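You operate a simulated robot arm through the tools that you are given. There is no shell and no other tool.

Carry out the task below with a simulated robot arm. There is one attempt and no reset: what you move stays moved.

TASK
Open the huller gap to 3, brush the chaff dust off the bench and put the funnel lid on.
Fine: brush back where it stood. Set down upright: brush. What is to be rubbed or washed off counts as gone when no trace of it is left.

The check looks at the end state, three seconds after you hand in, the way a careful person would. Anything else that was tipped, shoved, dropped, spilled or broken makes it a failure. Lids that push on must go on centred and level and be pressed home; caps that screw on are set level and turned clockwise until they are tight.

THE ROBOT
A 7-joint arm with a two-finger parallel gripper, fixed in place. Base frame: the origin is at the foot of the arm, x ahead of it, y to its left, z up; the work surface is at about z = 80. Units: cm, degrees, N and s.
With the tool pointing down near the work surface it reaches from about 30 to 70 cm from the base axis. Its first joint turns from -66.0 to 66.0 degrees. Payload 1.57 kg.
The TCP is the grasp point between the finger pads, 3 cm short of the fingertips. In the tool frame z runs along the fingers and y along their closing line. The gripper opens to 11 cm. The fingers are 2.4 cm wide and 1.2 cm thick; the gripper's body (4.8 by 11.2 cm) begins 7.8 cm behind the TCP.
Orientation is that of the tool frame in the base frame, as a unit quaternion [w, x, y, z]. With the fingers straight down and closing along the base's y, the tool's x points along the base's -x, its y along +y and its z along -z.

THE INTERFACE
- The arm moves only by the tool drive_tool. Its arguments are lists of equal length, an entry for each row: "linear": the shift along the base's x, y, z in units of 40 mm (1.0 is 40 mm), a list of three; "turn": the turn, a rotation vector about the base's x, y, z in units of 5 degrees (1.0 is 5 degrees), a list of three; "hand": the finger opening in m, from 0 to 0.11. In form: {"linear": [[dx, dy, dz], ...], "turn": [[rx, ry, rz], ...], "hand": [hand, ...]}. A call has 1 to 20 rows; each row shifts and turns the commanded pose from where the row before left it. A call with a number of a shift or a turn outside -1 to 1 is refused whole. A row lasts 0.2 s, in which the tool goes at most 5 cm and 8.6 degrees; a call with a longer step from one row to the next is refused whole, and so is a gripper value outside its range. Where a pose cannot be reached the arm comes as near as it can. A force on the tool above 40 N (or 10 N above the force at the start of the call, whichever is more), or a blocked arm, ends the call early, and 0.2 s more pass. Each finger travels about 10.8 cm/s and halts on what it meets, pressing with about 20 N; the grip force reading is that of the motor and also rises with nothing between the fingers. The clock runs only during rows and for 0.2 s after the last one: add rows that do not move to give the fingers time. It gives the time, the measured TCP pose, the force on the tool (base axes), the opening and the grip force at its end, in the units of the frame above (readings bear some noise), with the torque about the TCP (base axes, N m) and any sound that the robot's microphone picked up, and new pictures: "pictures" is both (left out), scene, wrist or none.
- Cameras (640 x 400 px; columns grow to the right, rows downward): "scene" is fixed at [17.11, -42.12, 137.75]; the picture's right is [0.52, -0.85, 0.00], its down [-0.69, -0.42, -0.58] and it looks along [0.50, 0.30, -0.81] (base axes); focal length 300 px, centre (320, 200). "wrist" rides on the gripper at [7, 1.6, -14.1] in the tool frame; the picture's right is [-0.23, 0.97, 0.00], its down [-0.86, -0.20, -0.48] and it looks along [-0.47, -0.11, 0.88] (tool axes); focal length 222 px, centre (320, 200). There is no depth. A picture from a camera that has moved, and an enlarged one, comes with that camera's place and axes in the base frame and with its lens.
- inspect(camera, box): a new picture of the part [left, top, right, bottom] of that camera's present view, enlarged. The clock stands still meanwhile.
- sign_off(): hands the job in; it is judged then, once.

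Nothing tells you positions but the pictures and the camera data. Unless the task says otherwise, let go and move clear before handing in.

The tools are called after "Request:" as name(argument=value, ...) on one line, values as JSON. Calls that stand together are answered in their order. drive_tool: Moves the arm, as the interface text tells. Its arguments: {"type":"object","properties":{"linear":{"type":"array"},"turn":{"type":"array"},"hand":{"type":"array"},"pictures":{"type":"string","enum":["both","scene","wrist","none"]}},"required":["linear","turn","hand"]} The other tools are called the same way: inspect (camera, box) takes an enlarged picture of a part of a camera's view; sign_off () hands the job in.

At the start:

```text
time: 0.0
tcp_pos: [32.96, -16.91, 112.96]
orientation: [0.001, -0.001, 1.0, 0.0]
contact_force: [-0.1, 0.1, -0.2]
wrist_torque: [-0.03, -0.01, 0.01]
width: 10.95
finger_force: 0.0
```

scene: 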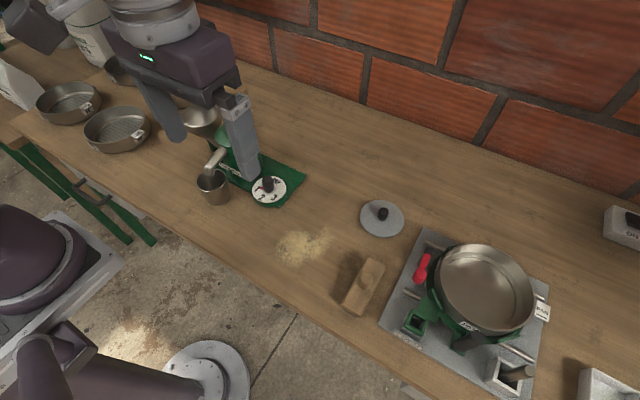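
wrist: 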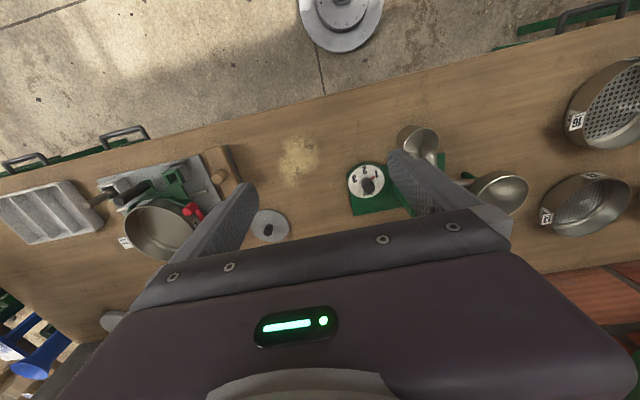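

I see the huller with a dial (green base), a patch of chaff dust, a wooden brush, a lid with a knob, and a sieve shaker to the right. I'll take enlarged views first to locate things.

Request:
inspect(camera="scene", box=[170, 80, 330, 220])

Request:
inspect(camera="scene", box=[260, 180, 420, 320])

Request:
inspect(camera="wrist", box=[330, 110, 540, 230])

Request:
inspect(camera="wrist", box=[180, 120, 340, 250])

```text
2.86 times, centred on (250, 150) of scene
camera zoom: at [17.11, -42.12, 137.75], right [0.52, -0.85, 0.0], down [-0.69, -0.42, -0.58], along [0.5, 0.3, -0.81], focal length 858 px, centre (520, 343)
```

zoom: 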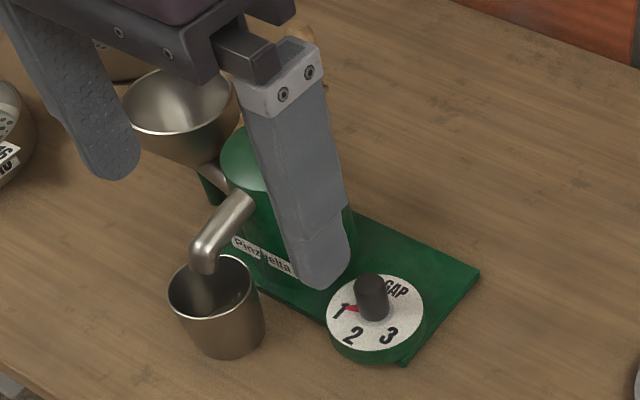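

```text
2.86 times, centred on (340, 250) of scene
camera zoom: at [17.11, -42.12, 137.75], right [0.52, -0.85, 0.0], down [-0.69, -0.42, -0.58], along [0.5, 0.3, -0.81], focal length 858 px, centre (263, 57)
```

zoom: 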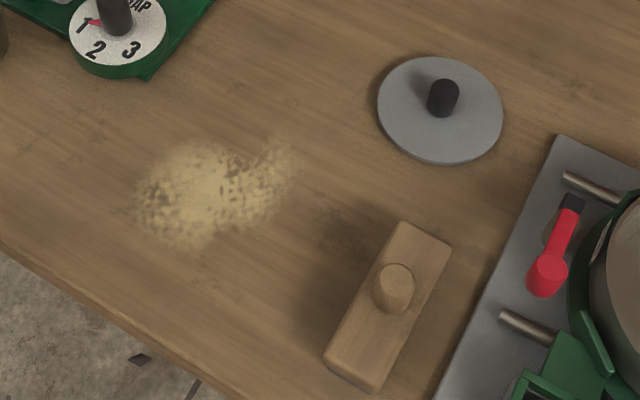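

```text
3.05 times, centred on (435, 170) of wrist
camera zoom: at [25.99, -15.3, 127.01], right [0.23, 0.97, 0.0], down [0.86, -0.2, 0.48], along [0.47, -0.11, -0.88], focal length 677 px, centre (-30, 291)
```

zoom: 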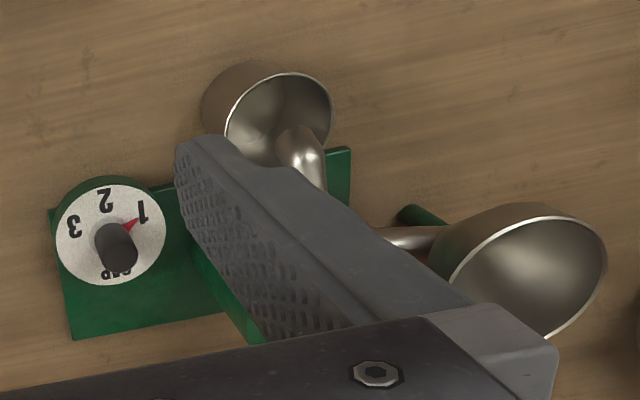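

```text
3.08 times, centred on (260, 185) of wrist
camera zoom: at [25.99, -15.3, 127.01], right [0.23, 0.97, 0.0], down [0.86, -0.2, 0.48], along [0.47, -0.11, -0.88], focal length 684 px, centre (505, 246)
```

zoom: 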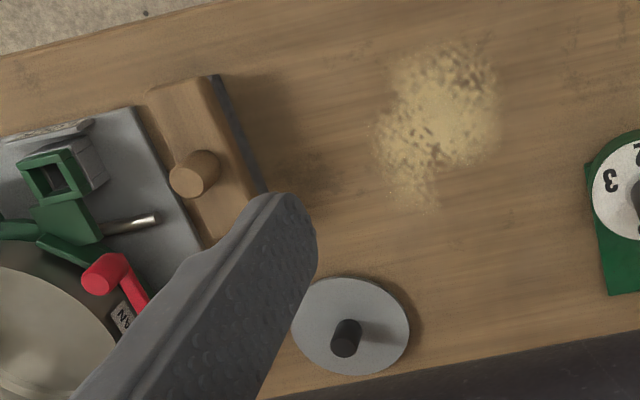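

The dial is near (47.4, -10.3) with its face at z≈83 and the pointer on 1. The lid is the grey disc with a knob, the funnel is near (50.8, 10.2), and its rim is at z≈93. I'll move nearer the dial to read the number angles and check the huller.

Request:
drive_tool(linear=[[0.44, 0.307, -0.81], [0.44, 0.307, -0.81], [0.44, 0.307, -0.81], [0.44, 0.307, -0.81], [0, 0, 0]], turn=[[0, 0, 0], [0, 0, 0], [0, 0, 0], [0, 0, 0], [0, 0, 0]], hand=[0.11, 0.11, 0.11, 0.11, 0.11])

```text
time: 1.2
tcp_pos: [40.07, -12.0, 100.09]
orientation: [0.0, 0.0, 1.0, 0.0]
contact_force: [0.2, -0.2, 0.1]
wrist_torque: [0.01, 0.01, 0.01]
width: 11.01
finger_force: 0.1
camera wrist: at [33.17, -10.29, 113.98], right [0.23, 0.97, 0.0], down [0.86, -0.2, 0.48], along [0.47, -0.11, -0.88], focal length 222 px, centre (320, 200)
```

scene: 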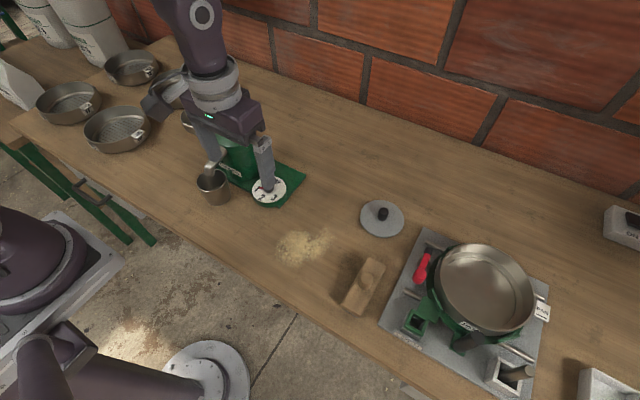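
wrist: 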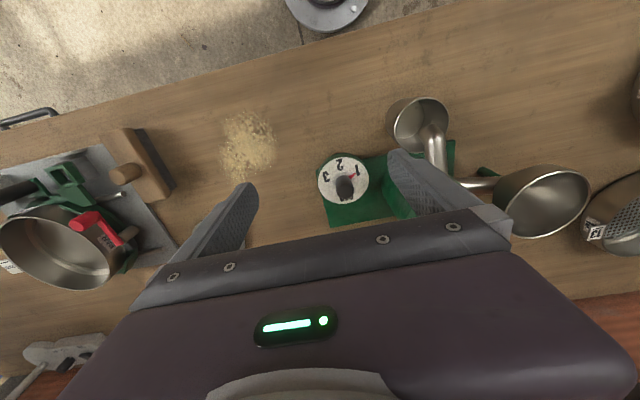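

The dial is visible between the fingers. I'll enlarge it to read the angles.

Request:
inspect(camera="wrist", box=[300, 140, 390, 220])

Request:
inspect(camera="wrist", box=[380, 80, 620, 250])

Request:
inspect(camera="scene", box=[230, 150, 310, 220])

```text
5.00 times, centred on (345, 180) of wrist
camera zoom: at [33.17, -10.29, 113.98], right [0.23, 0.97, 0.0], down [0.86, -0.2, 0.48], along [0.47, -0.11, -0.88], focal length 1111 px, centre (195, 300)
```

zoom: 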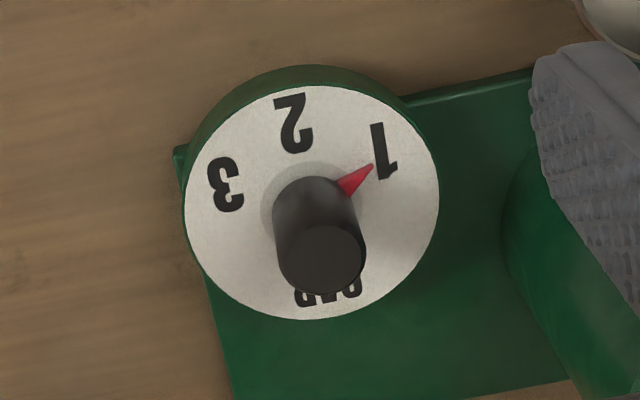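

```text
2.35 times, centred on (500, 165) of wrist
camera zoom: at [33.17, -10.29, 113.98], right [0.23, 0.97, 0.0], down [0.86, -0.2, 0.48], along [0.47, -0.11, -0.88], focal length 523 px, centre (-104, 282)
```

zoom: 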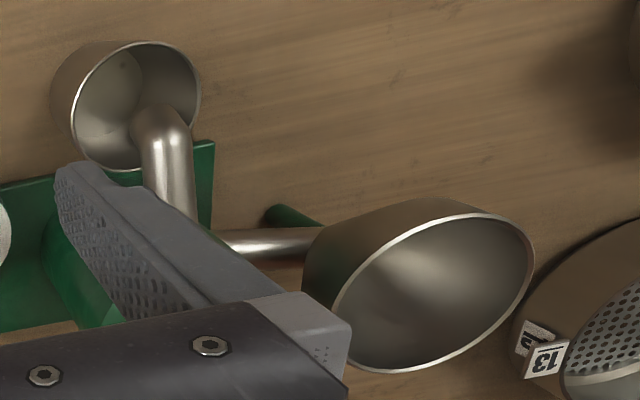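

```text
5.71 times, centred on (270, 185) of scene
camera zoom: at [17.11, -42.12, 137.75], right [0.52, -0.85, 0.0], down [-0.69, -0.42, -0.58], along [0.5, 0.3, -0.81], focal length 1716 px, centre (606, 286)
```

zoom: 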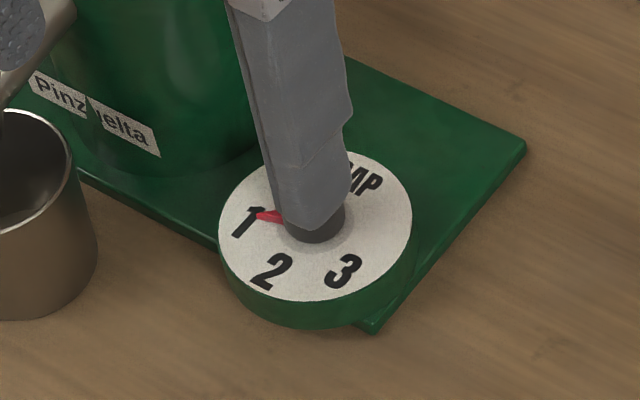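

The dial centre is about (47.25, -10.05). The pointer stands at about 114° and "3" at about 245°, so it needs roughly +130° about z. Before lowering I'll check the height of the huller body for clearance.

Request:
inspect(camera="scene", box=[140, 60, 320, 220])

Request:
drive_tool(linear=[[0, -1, 0.5], [0, -1, 0.5], [0, -1, 0], [0, -1, 0], [0, 0, 0]], turn=[[0, 0, 0], [0, 0, 0], [0, 0, 0], [0, 0, 0], [0, 0, 0]], hand=[0.11, 0.11, 0.11, 0.11, 0.11])

Request:
inspect(camera="scene", box=[170, 70, 310, 220])

Request:
inspect(camera="wrist", box=[400, 60, 640, 210])

```text
2.50 times, centred on (230, 140) of scene
camera zoom: at [17.11, -42.12, 137.75], right [0.52, -0.85, 0.0], down [-0.69, -0.42, -0.58], along [0.5, 0.3, -0.81], focal length 751 px, centre (545, 350)
```

zoom: 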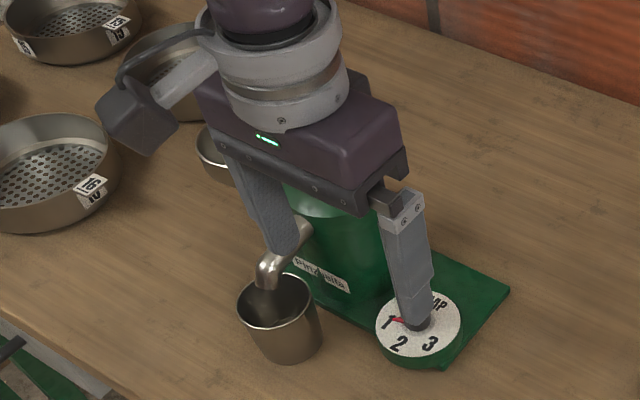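

```text
time: 2.4
tcp_pos: [40.08, -27.98, 104.09]
orientation: [0.0, -0.001, 1.0, 0.0]
contact_force: [0.2, 0.7, 0.0]
wrist_torque: [-0.02, 0.03, 0.02]
width: 11.0
finger_force: 0.1
camera wrist: at [33.12, -26.33, 118.09], right [0.23, 0.97, 0.0], down [0.86, -0.2, 0.48], along [0.47, -0.11, -0.88], focal length 222 px, centre (320, 200)
```

scene: 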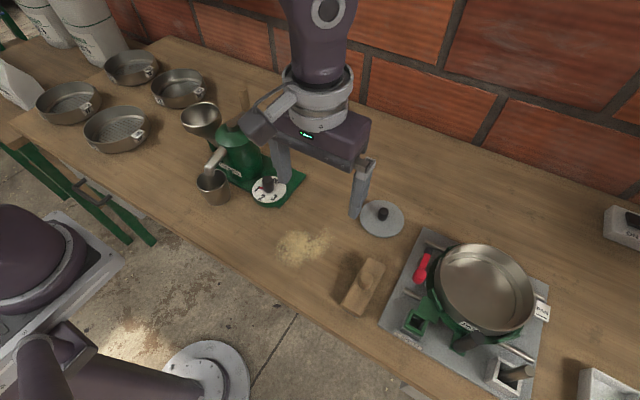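
wrist: 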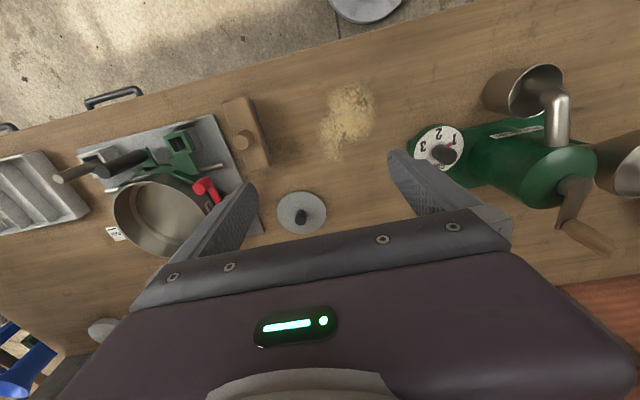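

```text
2.67 times, centred on (240, 145) of scene
camera zoom: at [17.11, -42.13, 137.75], right [0.52, -0.85, 0.0], down [-0.69, -0.42, -0.58], along [0.5, 0.3, -0.81], focal length 801 px, centre (533, 347)
```

zoom: 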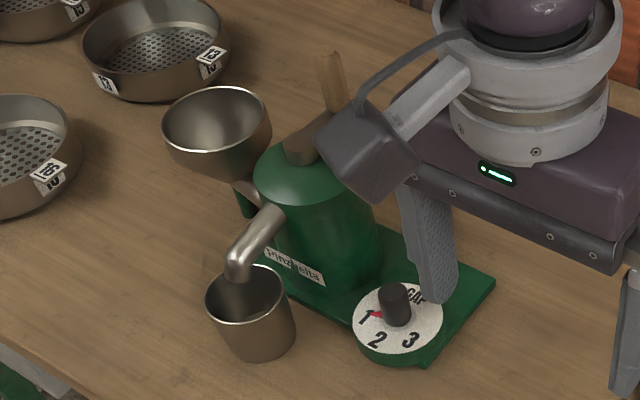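

```text
2.67 times, centred on (520, 135) of wrist
camera zoom: at [33.12, -26.33, 118.09], right [0.23, 0.97, 0.0], down [0.86, -0.2, 0.48], along [0.47, -0.11, -0.88], focal length 592 px, centre (-213, 373)
```

zoom: 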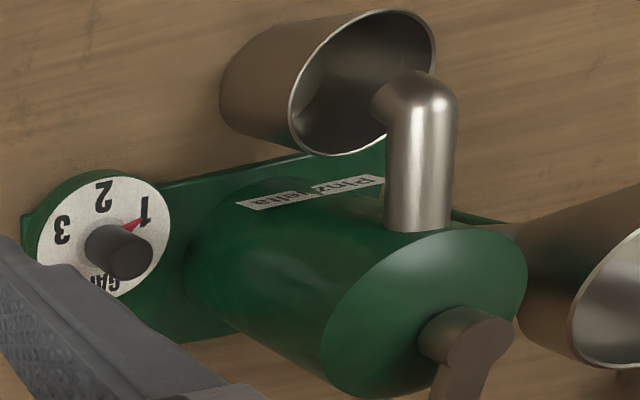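

The huller body top is about z 91.7, so the gripper body, at 94.6 or higher, clears it. I'll move above the knob, turn the hand -65° and narrow the fingers.

Request:
drive_tool(linear=[[0.3585, 0.8965, -0.305], [0.3585, 0.8965, -0.305], [0.3585, 0.8965, -0.305], [0.3585, 0.8965, -0.305], [0.3585, 0.8965, -0.305], [0, 0, 0], [0, 0, 0], [0, 0, 0], [0, 0, 0], [0, 0, 0], [0, 0, 0], [0, 0, 0], [0, 0, 0], [0, 0, 0]], turn=[[0, 0, -1], [0, 0, -1], [0, 0, -1], [0, 0, -1], [0, 0, -1], [0, 0, -1], [0, 0, -1], [0, 0, -1], [0, 0, -1], [0, 0, -1], [0, 0, -1], [0, 0, -1], [0, 0, -1], [0, 0, 0]], hand=[0.11, 0.11, 0.11, 0.11, 0.11, 0.1, 0.09, 0.08, 0.06, 0.06, 0.06, 0.06, 0.06, 0.06])

```text
time: 5.4
tcp_pos: [47.04, -9.98, 98.01]
orientation: [0.0, 0.538, 0.843, 0.0]
contact_force: [0.6, 0.9, 0.4]
wrist_torque: [0.0, 0.02, -0.01]
width: 6.02
finger_force: 0.1
camera wrist: at [45.66, -2.99, 111.94], right [0.98, 0.2, 0.0], down [0.18, -0.86, 0.48], along [0.1, -0.47, -0.88], focal length 222 px, centre (320, 200)
```

scene: 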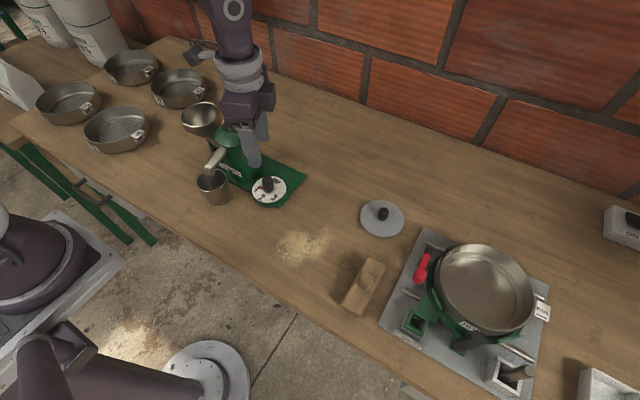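
wrist: 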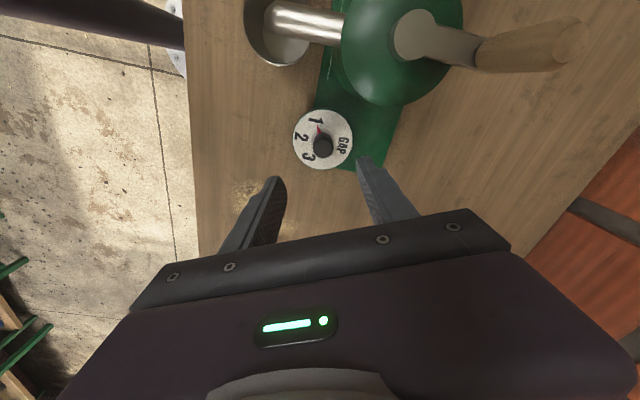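

The hand is above the dial at -65°. I'll lower until the fingertips are just above the knob and check the alignment.

Request:
drive_tool(linear=[[0.04, 0.02, -0.5], [0, 0, -0.5], [0, 0, -0.5], [0, 0, -0.375], [0, 0, 0]], turn=[[0, 0, 0], [0, 0, 0], [0, 0, 0], [0, 0, 0], [0, 0, 0]], hand=[0.05, 0.05, 0.05, 0.05, 0.05])

Request:
inspect(camera="scene", box=[210, 120, 310, 220])

Request:
inspect(camera="wrist", box=[220, 100, 440, 240])

```text
time: 6.6
tcp_pos: [47.34, -10.16, 90.46]
orientation: [0.001, 0.537, 0.843, 0.001]
contact_force: [-0.4, 0.0, -0.5]
wrist_torque: [-0.03, 0.01, -0.02]
width: 5.03
finger_force: 0.1
camera wrist: at [45.82, -3.05, 104.48], right [0.98, 0.21, 0.0], down [0.18, -0.86, 0.48], along [0.1, -0.47, -0.88], focal length 222 px, centre (320, 200)
```

scene: 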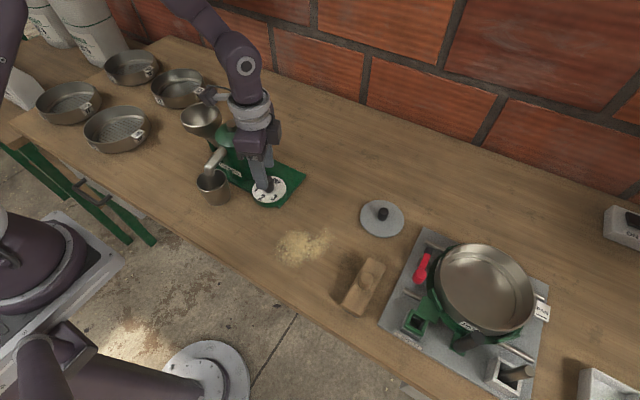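
wrist: 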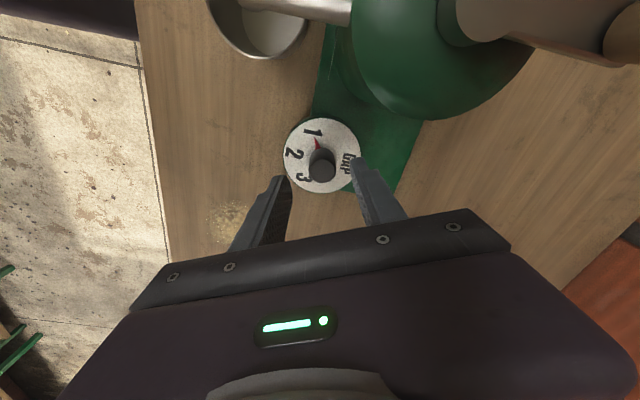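

```text
4.00 times, centred on (260, 170) of scene
camera zoom: at [17.11, -42.13, 137.75], right [0.52, -0.85, 0.0], down [-0.69, -0.42, -0.58], along [0.5, 0.3, -0.81], focal length 1201 px, centre (560, 320)
```

zoom: 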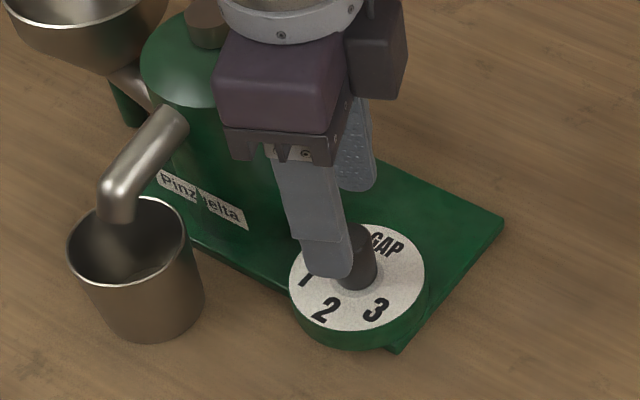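

```text
2.86 times, centred on (330, 170) of wrist
camera zoom: at [45.82, -3.05, 104.48], right [0.98, 0.21, 0.0], down [0.18, -0.86, 0.48], along [0.1, -0.47, -0.88], focal length 635 px, centre (291, 286)
```

zoom: 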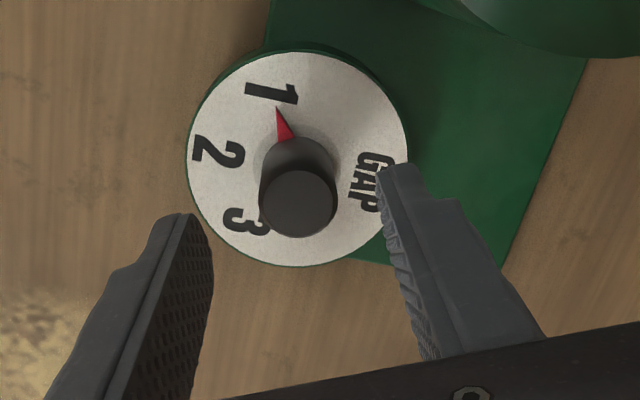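

The knob sits midway between the fingers. I'll lower onto it and close.

Request:
drive_tool(linear=[[0, 0.02, -0.45], [0, 0, -0.425], [0, 0, 0], [0, 0, 0], [0, 0, 0], [0, 0, 0]], turn=[[0, 0, 0], [0, 0, 0], [0, 0, 0], [0, 0, 0], [0, 0, 0], [0, 0, 0]], hand=[0.05, 0.05, 0.035, 0.025, 0.01, 0.01])

```text
time: 8.0
tcp_pos: [47.43, -9.98, 87.01]
orientation: [0.001, 0.537, 0.843, 0.0]
contact_force: [6.2, 2.2, -7.0]
wrist_torque: [-0.33, -0.23, 0.03]
width: 2.44
finger_force: 36.2
camera wrist: at [45.98, -2.94, 100.94], right [0.98, 0.21, 0.0], down [0.18, -0.86, 0.48], along [0.1, -0.47, -0.88], focal length 222 px, centre (320, 200)
```

scene: 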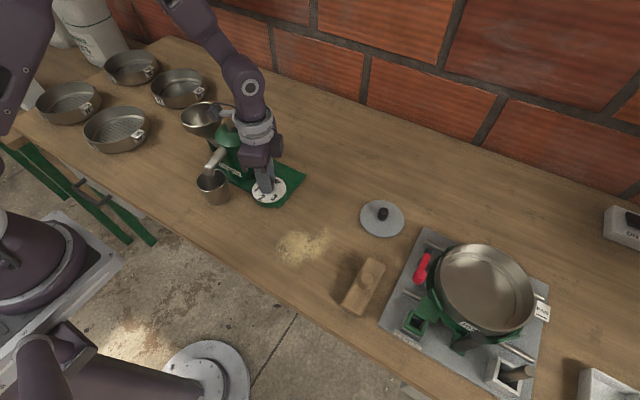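
wrist: 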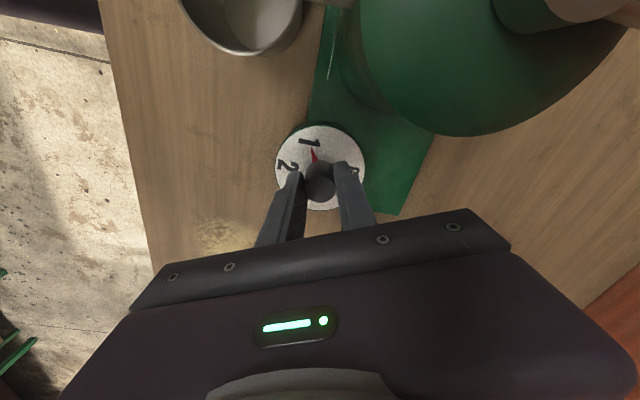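

The knob is gripped at 2.44 cm wide. I'll turn it +40° and check the pointer.

Request:
drive_tool(linear=[[0.025, 0.01, 0], [0, 0, 0], [0, 0, 0], [0, 0, 0], [0, 0, 0], [0, 0, 0], [0, 0, 0], [0, 0, 0]], turn=[[0, 0, 1], [0, 0, 1], [0, 0, 1], [0, 0, 1], [0, 0, 1], [0, 0, 1], [0, 0, 1], [0, 0, 1]], hand=[0.01, 0.01, 0.01, 0.01, 0.01, 0.01, 0.01, 0.01], pictures="wrist")

Request:
inspect(camera="wrist", box=[250, 100, 400, 230])

```text
time: 9.8
tcp_pos: [47.43, -10.16, 86.9]
orientation: [0.001, 0.215, 0.977, 0.0]
contact_force: [9.9, -15.2, -9.7]
wrist_torque: [-0.25, 0.0, 0.02]
width: 2.42
finger_force: 35.9
camera wrist: at [41.81, -5.53, 100.94], right [0.62, 0.79, 0.0], down [0.69, -0.54, 0.48], along [0.38, -0.3, -0.88], focal length 222 px, centre (320, 200)
```

wrist: 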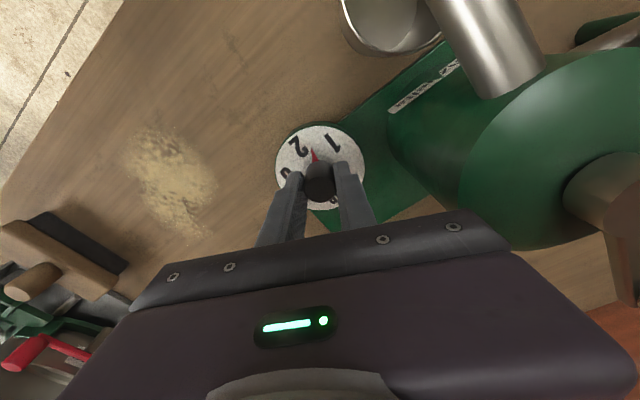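

```text
3.08 times, centred on (325, 165) of wrist
camera zoom: at [41.81, -5.53, 100.94], right [0.62, 0.79, 0.0], down [0.69, -0.54, 0.48], along [0.38, -0.3, -0.88], focal length 684 px, centre (305, 308)
```

zoom: 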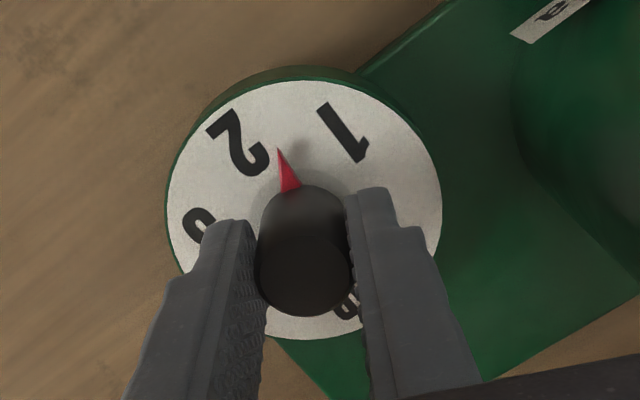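

The knob follows the hand. I'll re-centre slightly against the side force and continue turning.

Request:
drive_tool(linear=[[0.025, -0.06, 0], [0, 0, 0], [0, 0, 0], [0, 0, 0], [0, 0, 0], [0, 0, 0], [0, 0, 0], [0, 0, 0], [0, 0, 0]], turn=[[0, 0, 1], [0, 0, 1], [0, 0, 1], [0, 0, 1], [0, 0, 1], [0, 0, 1], [0, 0, 1], [0, 0, 1], [0, 0, 1]], hand=[0.01, 0.01, 0.01, 0.01, 0.01, 0.01, 0.01, 0.01, 0.01], pictures="wrist")

```text
time: 11.8
tcp_pos: [47.5, -9.97, 86.97]
orientation: [0.0, -0.175, 0.985, 0.0]
contact_force: [-6.2, 23.2, 1.6]
wrist_torque: [0.21, 0.64, 0.01]
width: 2.43
finger_force: 36.6
camera wrist: at [40.37, -10.85, 100.96], right [-0.12, 0.99, 0.0], down [0.87, 0.11, 0.48], along [0.47, 0.06, -0.88], focal length 222 px, centre (320, 200)
```

wrist: 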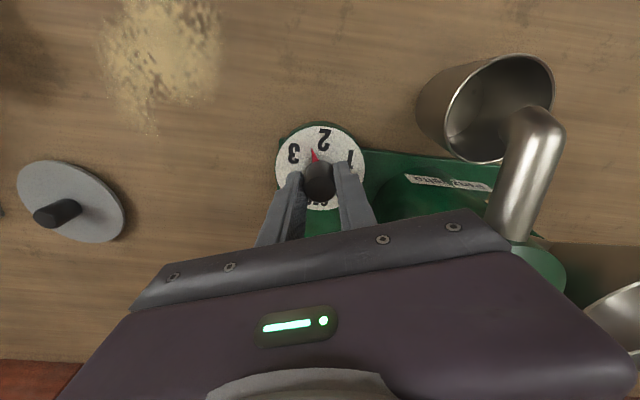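

The pointer is just past 2. I'll correct the centring again and turn the last 45°.

Request:
drive_tool(linear=[[-0.01, 0.035, 0], [0, 0, 0], [0, 0, 0], [0, 0, 0], [0, 0, 0], [0, 0, 0], [0, 0, 0], [0, 0, 0], [0, 0, 0], [0, 0, 0]], turn=[[0, 0, 1], [0, 0, 1], [0, 0, 1], [0, 0, 1], [0, 0, 1], [0, 0, 1], [0, 0, 1], [0, 0, 1], [0, 0, 1], [0, 0, 0]], hand=[0.01, 0.01, 0.01, 0.01, 0.01, 0.01, 0.01, 0.01, 0.01, 0.01])

Request:
inspect(camera="wrist", box=[250, 100, 400, 230])

Request:
inspect(camera="scene", box=[230, 150, 310, 220])

```text
time: 14.0
tcp_pos: [47.53, -10.0, 86.87]
orientation: [0.0, -0.538, 0.843, 0.001]
contact_force: [-8.4, 10.0, 3.2]
wrist_torque: [-0.17, -0.12, -0.44]
width: 2.47
finger_force: 36.7
camera wrist: at [43.09, -15.56, 100.93], right [-0.79, 0.62, 0.0], down [0.54, 0.69, 0.48], along [0.29, 0.38, -0.88], focal length 222 px, centre (320, 200)
```

scene: 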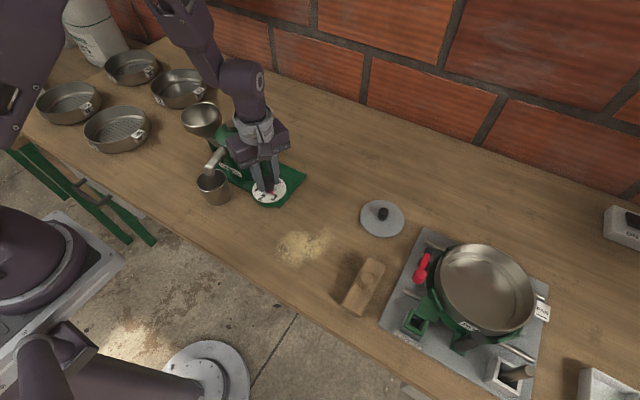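
wrist: 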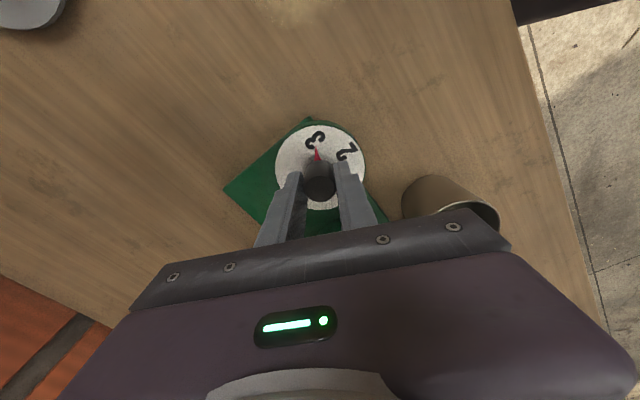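

```text
3.08 times, centred on (325, 165) of wrist
camera zoom: at [43.09, -15.56, 100.93], right [-0.79, 0.62, 0.0], down [0.54, 0.69, 0.48], along [0.29, 0.38, -0.88], focal length 684 px, centre (305, 308)
```

zoom: 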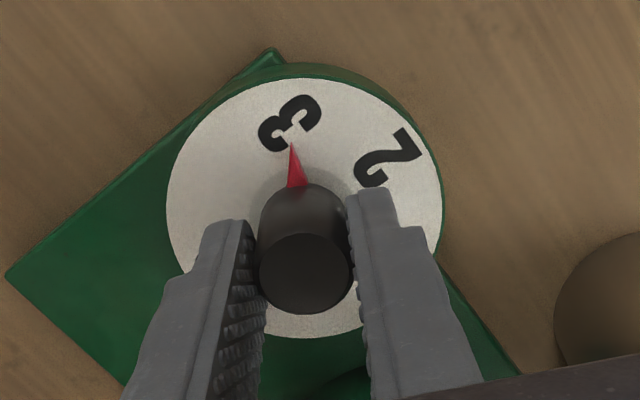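

```text
5.71 times, centred on (270, 185) of scene
camera zoom: at [17.09, -42.1, 137.76], right [0.52, -0.85, 0.0], down [-0.69, -0.42, -0.58], along [0.5, 0.3, -0.81], focal length 1716 px, centre (606, 286)
```

zoom: 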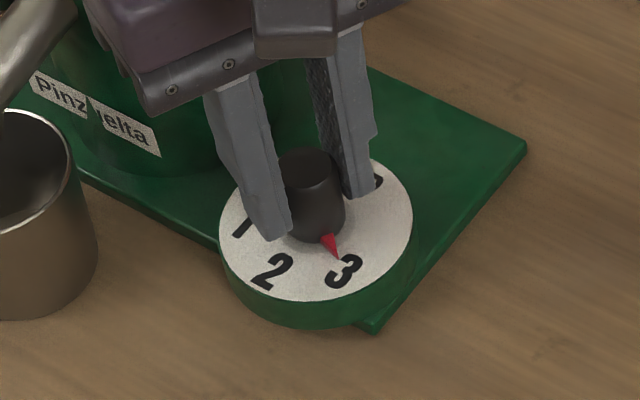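

The pointer sits on 3 and the torque shows it has reached a stop. I'll release, rise and check.

Request:
drive_tool(linear=[[0, 0, 0], [0, 0, 0], [0, 0, 0], [0, 0, 0.5], [0, 0, 1], [0, 0, 1], [0, 0, 0.75], [0, 0, 0]], turn=[[0, 0, 0], [0, 0, 0], [0, 0, 0], [0, 0, 0], [0, 0, 0], [0, 0, 0], [0, 0, 0], [0, 0, 0]], hand=[0.03, 0.045, 0.045, 0.045, 0.045, 0.045, 0.045, 0.045])

Request:
inspect(camera="scene", box=[230, 150, 310, 220])

Request:
inspect(camera="wrist", box=[250, 80, 400, 210])

```text
time: 15.8
tcp_pos: [47.37, -9.94, 99.98]
orientation: [0.0, -0.537, 0.843, 0.0]
contact_force: [0.1, -0.4, 0.2]
wrist_torque: [-0.01, 0.01, 0.01]
width: 4.48
finger_force: 0.1
camera wrist: at [43.0, -15.57, 113.96], right [-0.79, 0.62, 0.0], down [0.54, 0.69, 0.48], along [0.3, 0.38, -0.88], focal length 222 px, centre (320, 200)
```

scene: 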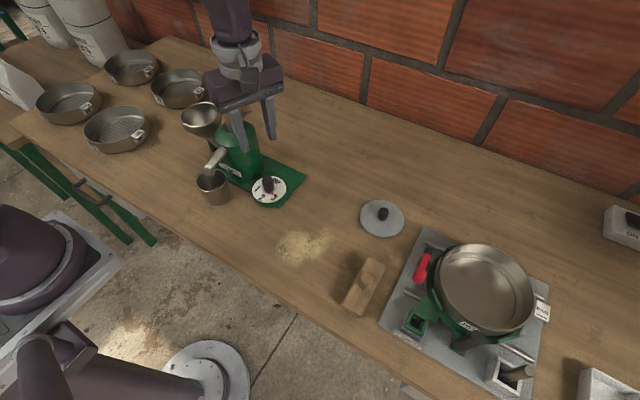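
wrist: 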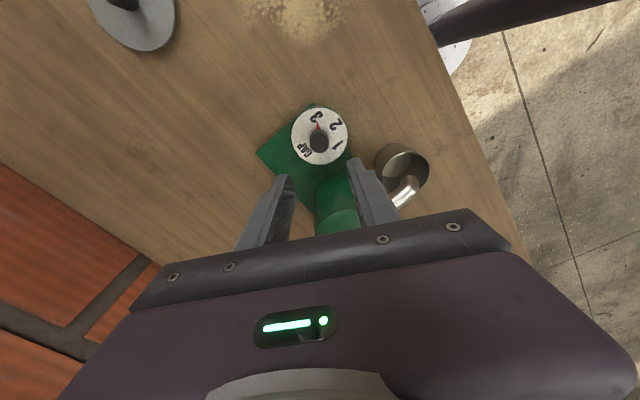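

```text
5.71 times, centred on (270, 185) of scene
camera zoom: at [17.11, -42.12, 137.75], right [0.52, -0.85, 0.0], down [-0.69, -0.42, -0.58], along [0.5, 0.3, -0.81], focal length 1716 px, centre (606, 286)
```

zoom: 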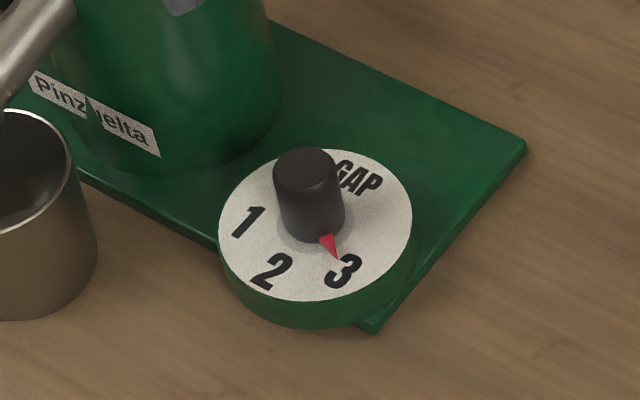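

```text
3.08 times, centred on (325, 145) of wrist
camera zoom: at [43.0, -15.57, 113.96], right [-0.79, 0.62, 0.0], down [0.54, 0.69, 0.48], along [0.3, 0.38, -0.88], focal length 684 px, centre (305, 369)
```

zoom: 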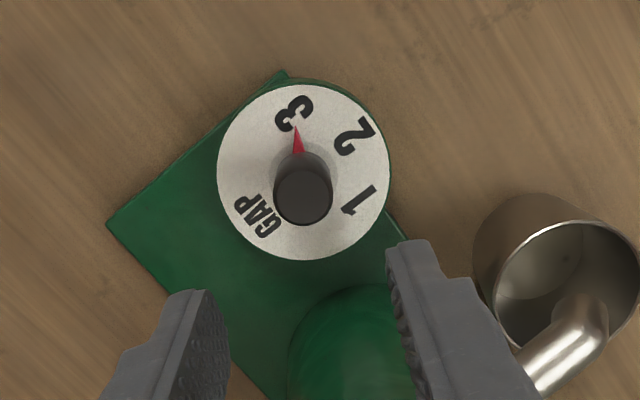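

The gap is set to 3. Next is the brush, near (38.5, -39) with its long axis along x and a handle knob on top. I'll bring the hand back to the base orientation and look at the brush.

Request:
drive_tool(linear=[[-0.428, -0.807, 0.056], [-0.428, -0.807, 0.056], [-0.428, -0.807, 0.056], [-0.428, -0.807, 0.056], [-0.428, -0.807, 0.056], [-0.428, -0.807, 0.056], [-0.428, -0.807, 0.056], [-0.428, -0.807, 0.056], [-0.428, -0.807, 0.056], [0, 0, 0], [0, 0, 0], [0, 0, 0], [0, 0, 0], [0, 0, 0]], turn=[[0, 0, -1], [0, 0, -1], [0, 0, -1], [0, 0, -1], [0, 0, -1], [0, 0, -1], [0, 0, -1], [0, 0, -1], [0, 0, -1], [0, 0, -1], [0, 0, -1], [0, 0, -1], [0, 0, -1], [0, 0, 0]], hand=[0.05, 0.05, 0.05, 0.05, 0.05, 0.05, 0.05, 0.05, 0.05, 0.05, 0.05, 0.05, 0.05, 0.06])

Request:
inspect(camera="wrist", box=[240, 110, 420, 250])

Request:
inspect(camera="scene", box=[320, 230, 440, 340])

Request:
inspect(camera="scene", box=[250, 200, 360, 290])

```text
time: 18.8
tcp_pos: [32.16, -39.08, 101.99]
orientation: [0.0, 0.001, 1.0, -0.001]
contact_force: [0.3, 0.8, -0.1]
wrist_torque: [-0.02, -0.01, 0.0]
width: 6.02
finger_force: 0.1
camera wrist: at [25.15, -37.36, 115.93], right [0.23, 0.97, 0.0], down [0.85, -0.2, 0.48], along [0.47, -0.11, -0.88], focal length 222 px, centre (320, 200)
```

scene: 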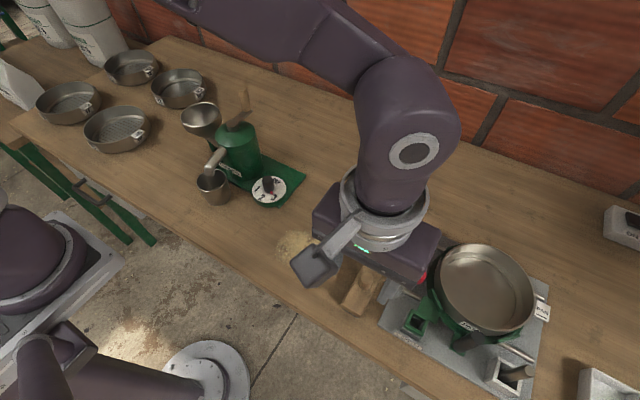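
wrist: 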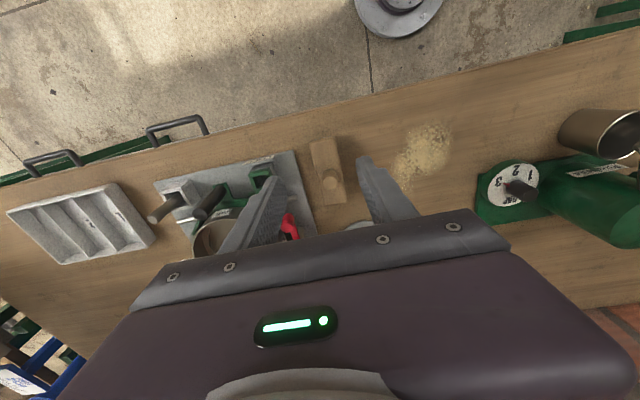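

```text
2.86 times, centred on (330, 180) of wrist
camera zoom: at [25.15, -37.36, 115.93], right [0.23, 0.97, 0.0], down [0.85, -0.2, 0.48], along [0.47, -0.11, -0.88], focal length 635 px, centre (291, 257)
```

zoom: 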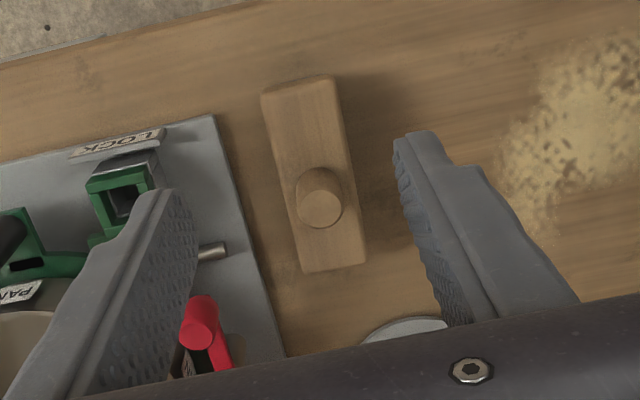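

```text
3.64 times, centred on (380, 285) of scene
camera zoom: at [17.11, -42.13, 137.75], right [0.52, -0.85, 0.0], down [-0.69, -0.42, -0.58], along [0.5, 0.3, -0.81], focal length 1092 px, centre (102, -109)
```

zoom: 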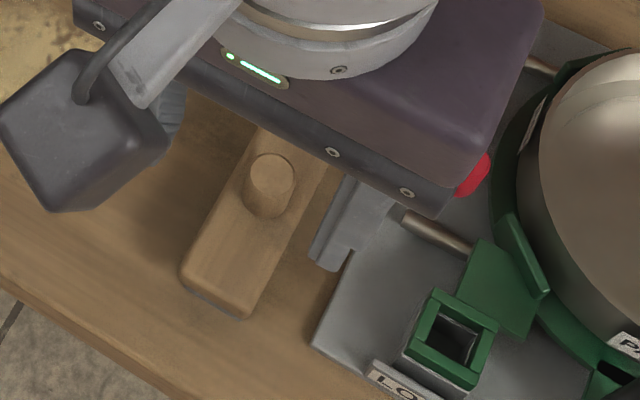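

```text
4.44 times, centred on (305, 245) of scene
camera zoom: at [17.11, -42.13, 137.75], right [0.52, -0.85, 0.0], down [-0.69, -0.42, -0.58], along [0.5, 0.3, -0.81], focal length 1335 px, centre (387, 0)
```

zoom: 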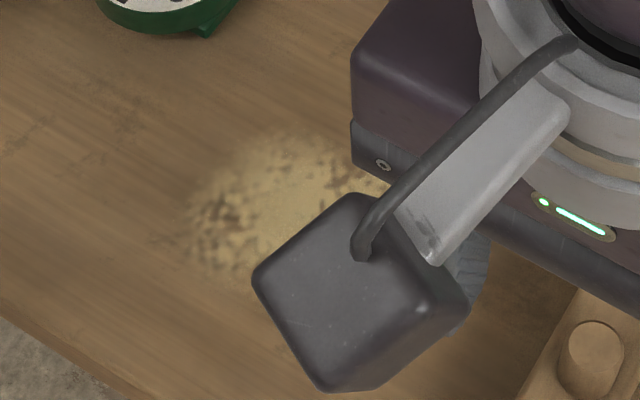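

The brush block is centred at about (38.1, -39), its top at z≈84 and the handle top at z≈87.3. I'll move above the handle and check.

Request:
drive_tool(linear=[[0.5, 0, -0.4], [0.5, 0, -0.6], [0.505, 0, -0.6], [0, 0, -0.6], [0, 0, -0.6], [0, 0, 0]], turn=[[0, 0, 0], [0, 0, 0], [0, 0, 0], [0, 0, 0], [0, 0, 0], [0, 0, 0]], hand=[0.06, 0.055, 0.05, 0.05, 0.05, 0.05])

Request:
inspect(camera="wrist", box=[240, 100, 420, 240])

Request:
inspect(camera="scene", box=[320, 230, 440, 340])

```text
time: 20.2
tcp_pos: [38.12, -39.12, 90.89]
orientation: [-0.001, 0.001, 1.0, 0.0]
contact_force: [0.0, -0.5, -0.2]
wrist_torque: [-0.02, 0.0, -0.03]
width: 4.99
finger_force: 0.1
camera wrist: at [31.19, -37.39, 104.76], right [0.23, 0.97, 0.0], down [0.86, -0.2, 0.48], along [0.47, -0.11, -0.88], focal length 222 px, centre (320, 200)
```

scene: 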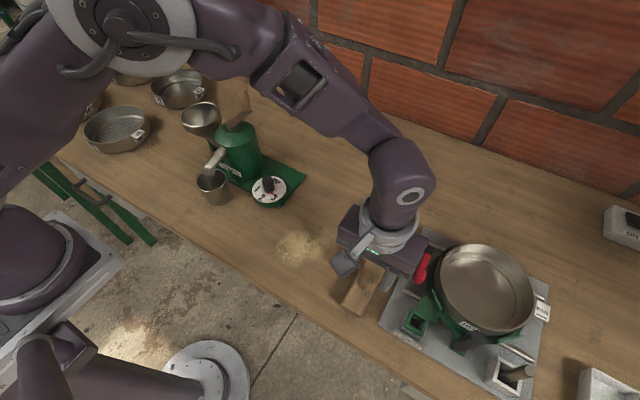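
wrist: 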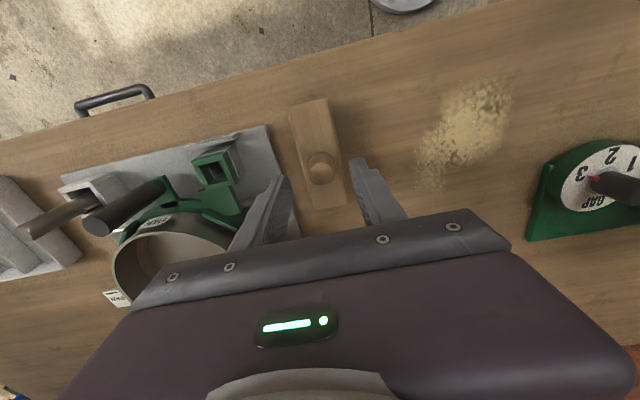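

```text
2.86 times, centred on (330, 170) of wrist
camera zoom: at [31.19, -37.39, 104.76], right [0.23, 0.97, 0.0], down [0.86, -0.2, 0.48], along [0.47, -0.11, -0.88], focal length 635 px, centre (291, 286)
```

zoom: 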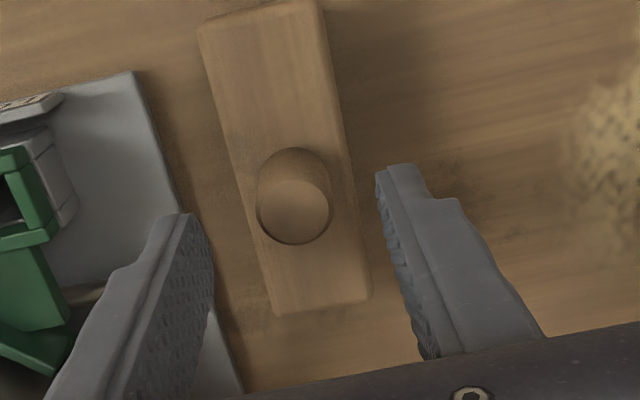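

```text
3.64 times, centred on (380, 285) of scene
camera zoom: at [17.11, -42.12, 137.75], right [0.52, -0.85, 0.0], down [-0.69, -0.42, -0.58], along [0.5, 0.3, -0.81], focal length 1092 px, centre (102, -109)
```

zoom: 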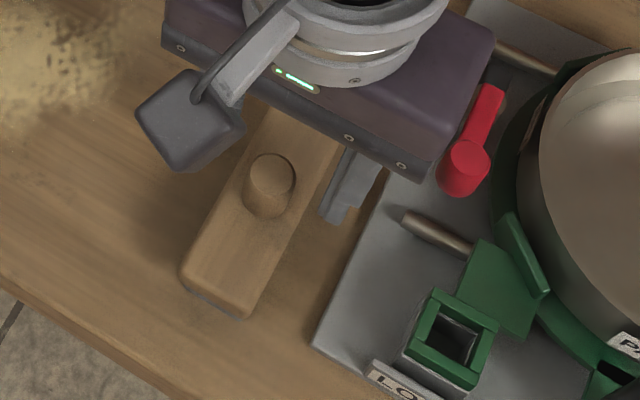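

The handle is centred under the fingers. I'll lower and grip it.

Request:
drive_tool(linear=[[0, 0, -0.45], [0, 0, -0.38], [0, 0, 0], [0, 0, 0], [0, 0, 0], [0, 0, 0]], turn=[[0, 0, 0], [0, 0, 0], [0, 0, 0], [0, 0, 0], [0, 0, 0], [0, 0, 0]], hand=[0.05, 0.05, 0.035, 0.025, 0.01, 0.01])

Request:
inspect(camera="scene", box=[320, 230, 440, 340])

```text
time: 21.6
tcp_pos: [38.08, -39.0, 87.5]
orientation: [0.0, 0.0, 1.0, -0.001]
contact_force: [0.5, -0.5, -0.1]
wrist_torque: [-0.03, 0.01, -0.03]
width: 2.29
finger_force: 20.2
camera wrist: at [31.09, -37.33, 101.51], right [0.23, 0.97, 0.0], down [0.86, -0.2, 0.48], along [0.47, -0.11, -0.88], focal length 222 px, centre (320, 200)
```

scene: 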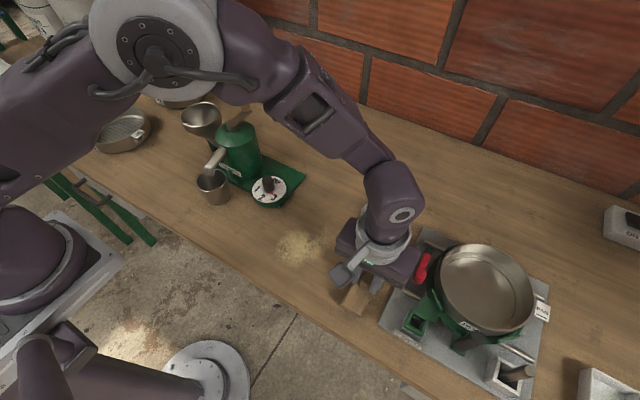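
wrist: 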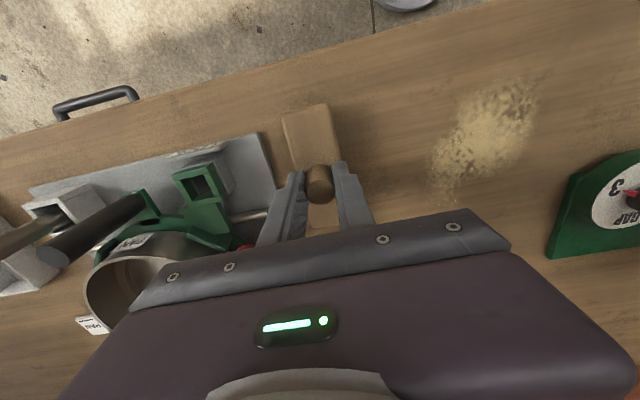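

```text
3.64 times, centred on (380, 285) of scene
camera zoom: at [17.11, -42.13, 137.75], right [0.52, -0.85, 0.0], down [-0.69, -0.42, -0.58], along [0.5, 0.3, -0.81], focal length 1092 px, centre (102, -109)
```

zoom: 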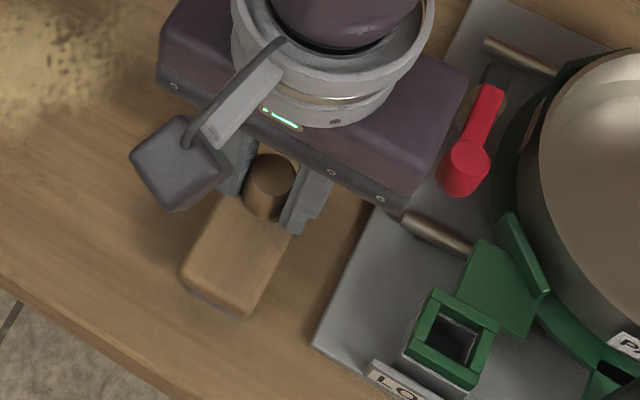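

The brush is held, and its home TCP is about (38.1, -39.0, 87.4). I'll lift it slightly, carry it beside the dust, set it down with light pressure and sweep along +y.

Request:
drive_tool(linear=[[0, 0, 0.25], [0, 0, 0.25], [0.055, 0.47, 0], [0.055, 0.47, 0], [0.055, 0.47, 0], [0.06, 0.47, 0], [0, 0, -0.25], [0, 0, -0.25], [0, 0, -0.04], [0, 0, 0]], turn=[[0, 0, 0], [0, 0, 0], [0, 0, 0], [0, 0, 0], [0, 0, 0], [0, 0, 0], [0, 0, 0], [0, 0, 0], [0, 0, 0], [0, 0, 0]], hand=[0.01, 0.01, 0.01, 0.01, 0.01, 0.01, 0.01, 0.01, 0.01, 0.01])

Request:
inspect(camera="scene", box=[270, 190, 430, 330])

```text
time: 23.8
tcp_pos: [38.99, -31.48, 87.38]
orientation: [0.001, 0.001, 1.0, 0.0]
contact_force: [-1.8, 4.7, 19.1]
wrist_torque: [0.4, 0.04, -0.02]
width: 2.3
finger_force: 20.2
camera wrist: at [32.0, -29.85, 101.3], right [0.23, 0.97, 0.0], down [0.85, -0.2, 0.48], along [0.47, -0.11, -0.88], focal length 222 px, centre (320, 200)
```

scene: 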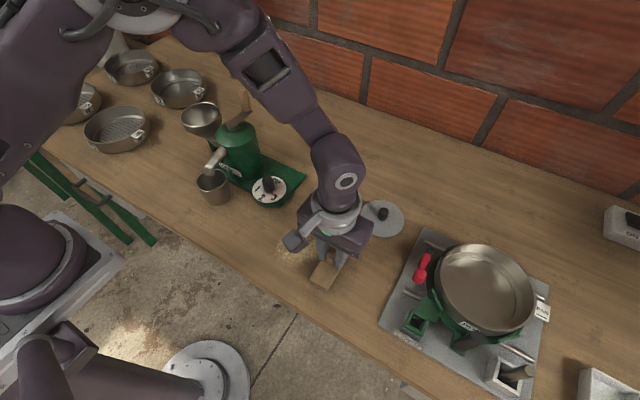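
wrist: 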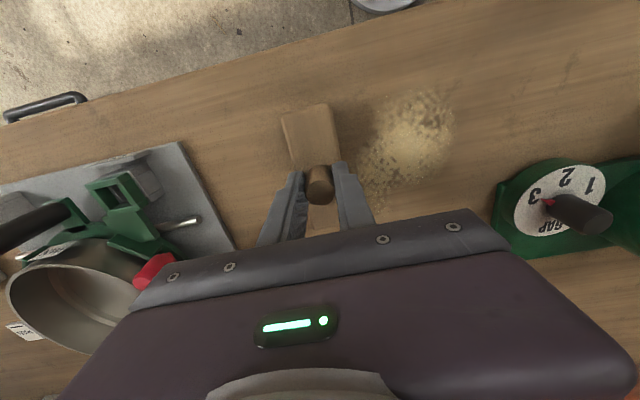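

```text
2.86 times, centred on (350, 260) of scene
camera zoom: at [17.08, -42.1, 137.76], right [0.52, -0.85, 0.0], down [-0.69, -0.42, -0.58], along [0.5, 0.3, -0.81], focal length 858 px, centre (234, 29)
```

zoom: 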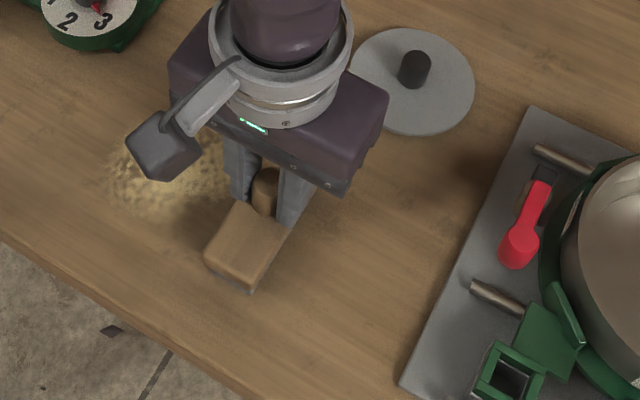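

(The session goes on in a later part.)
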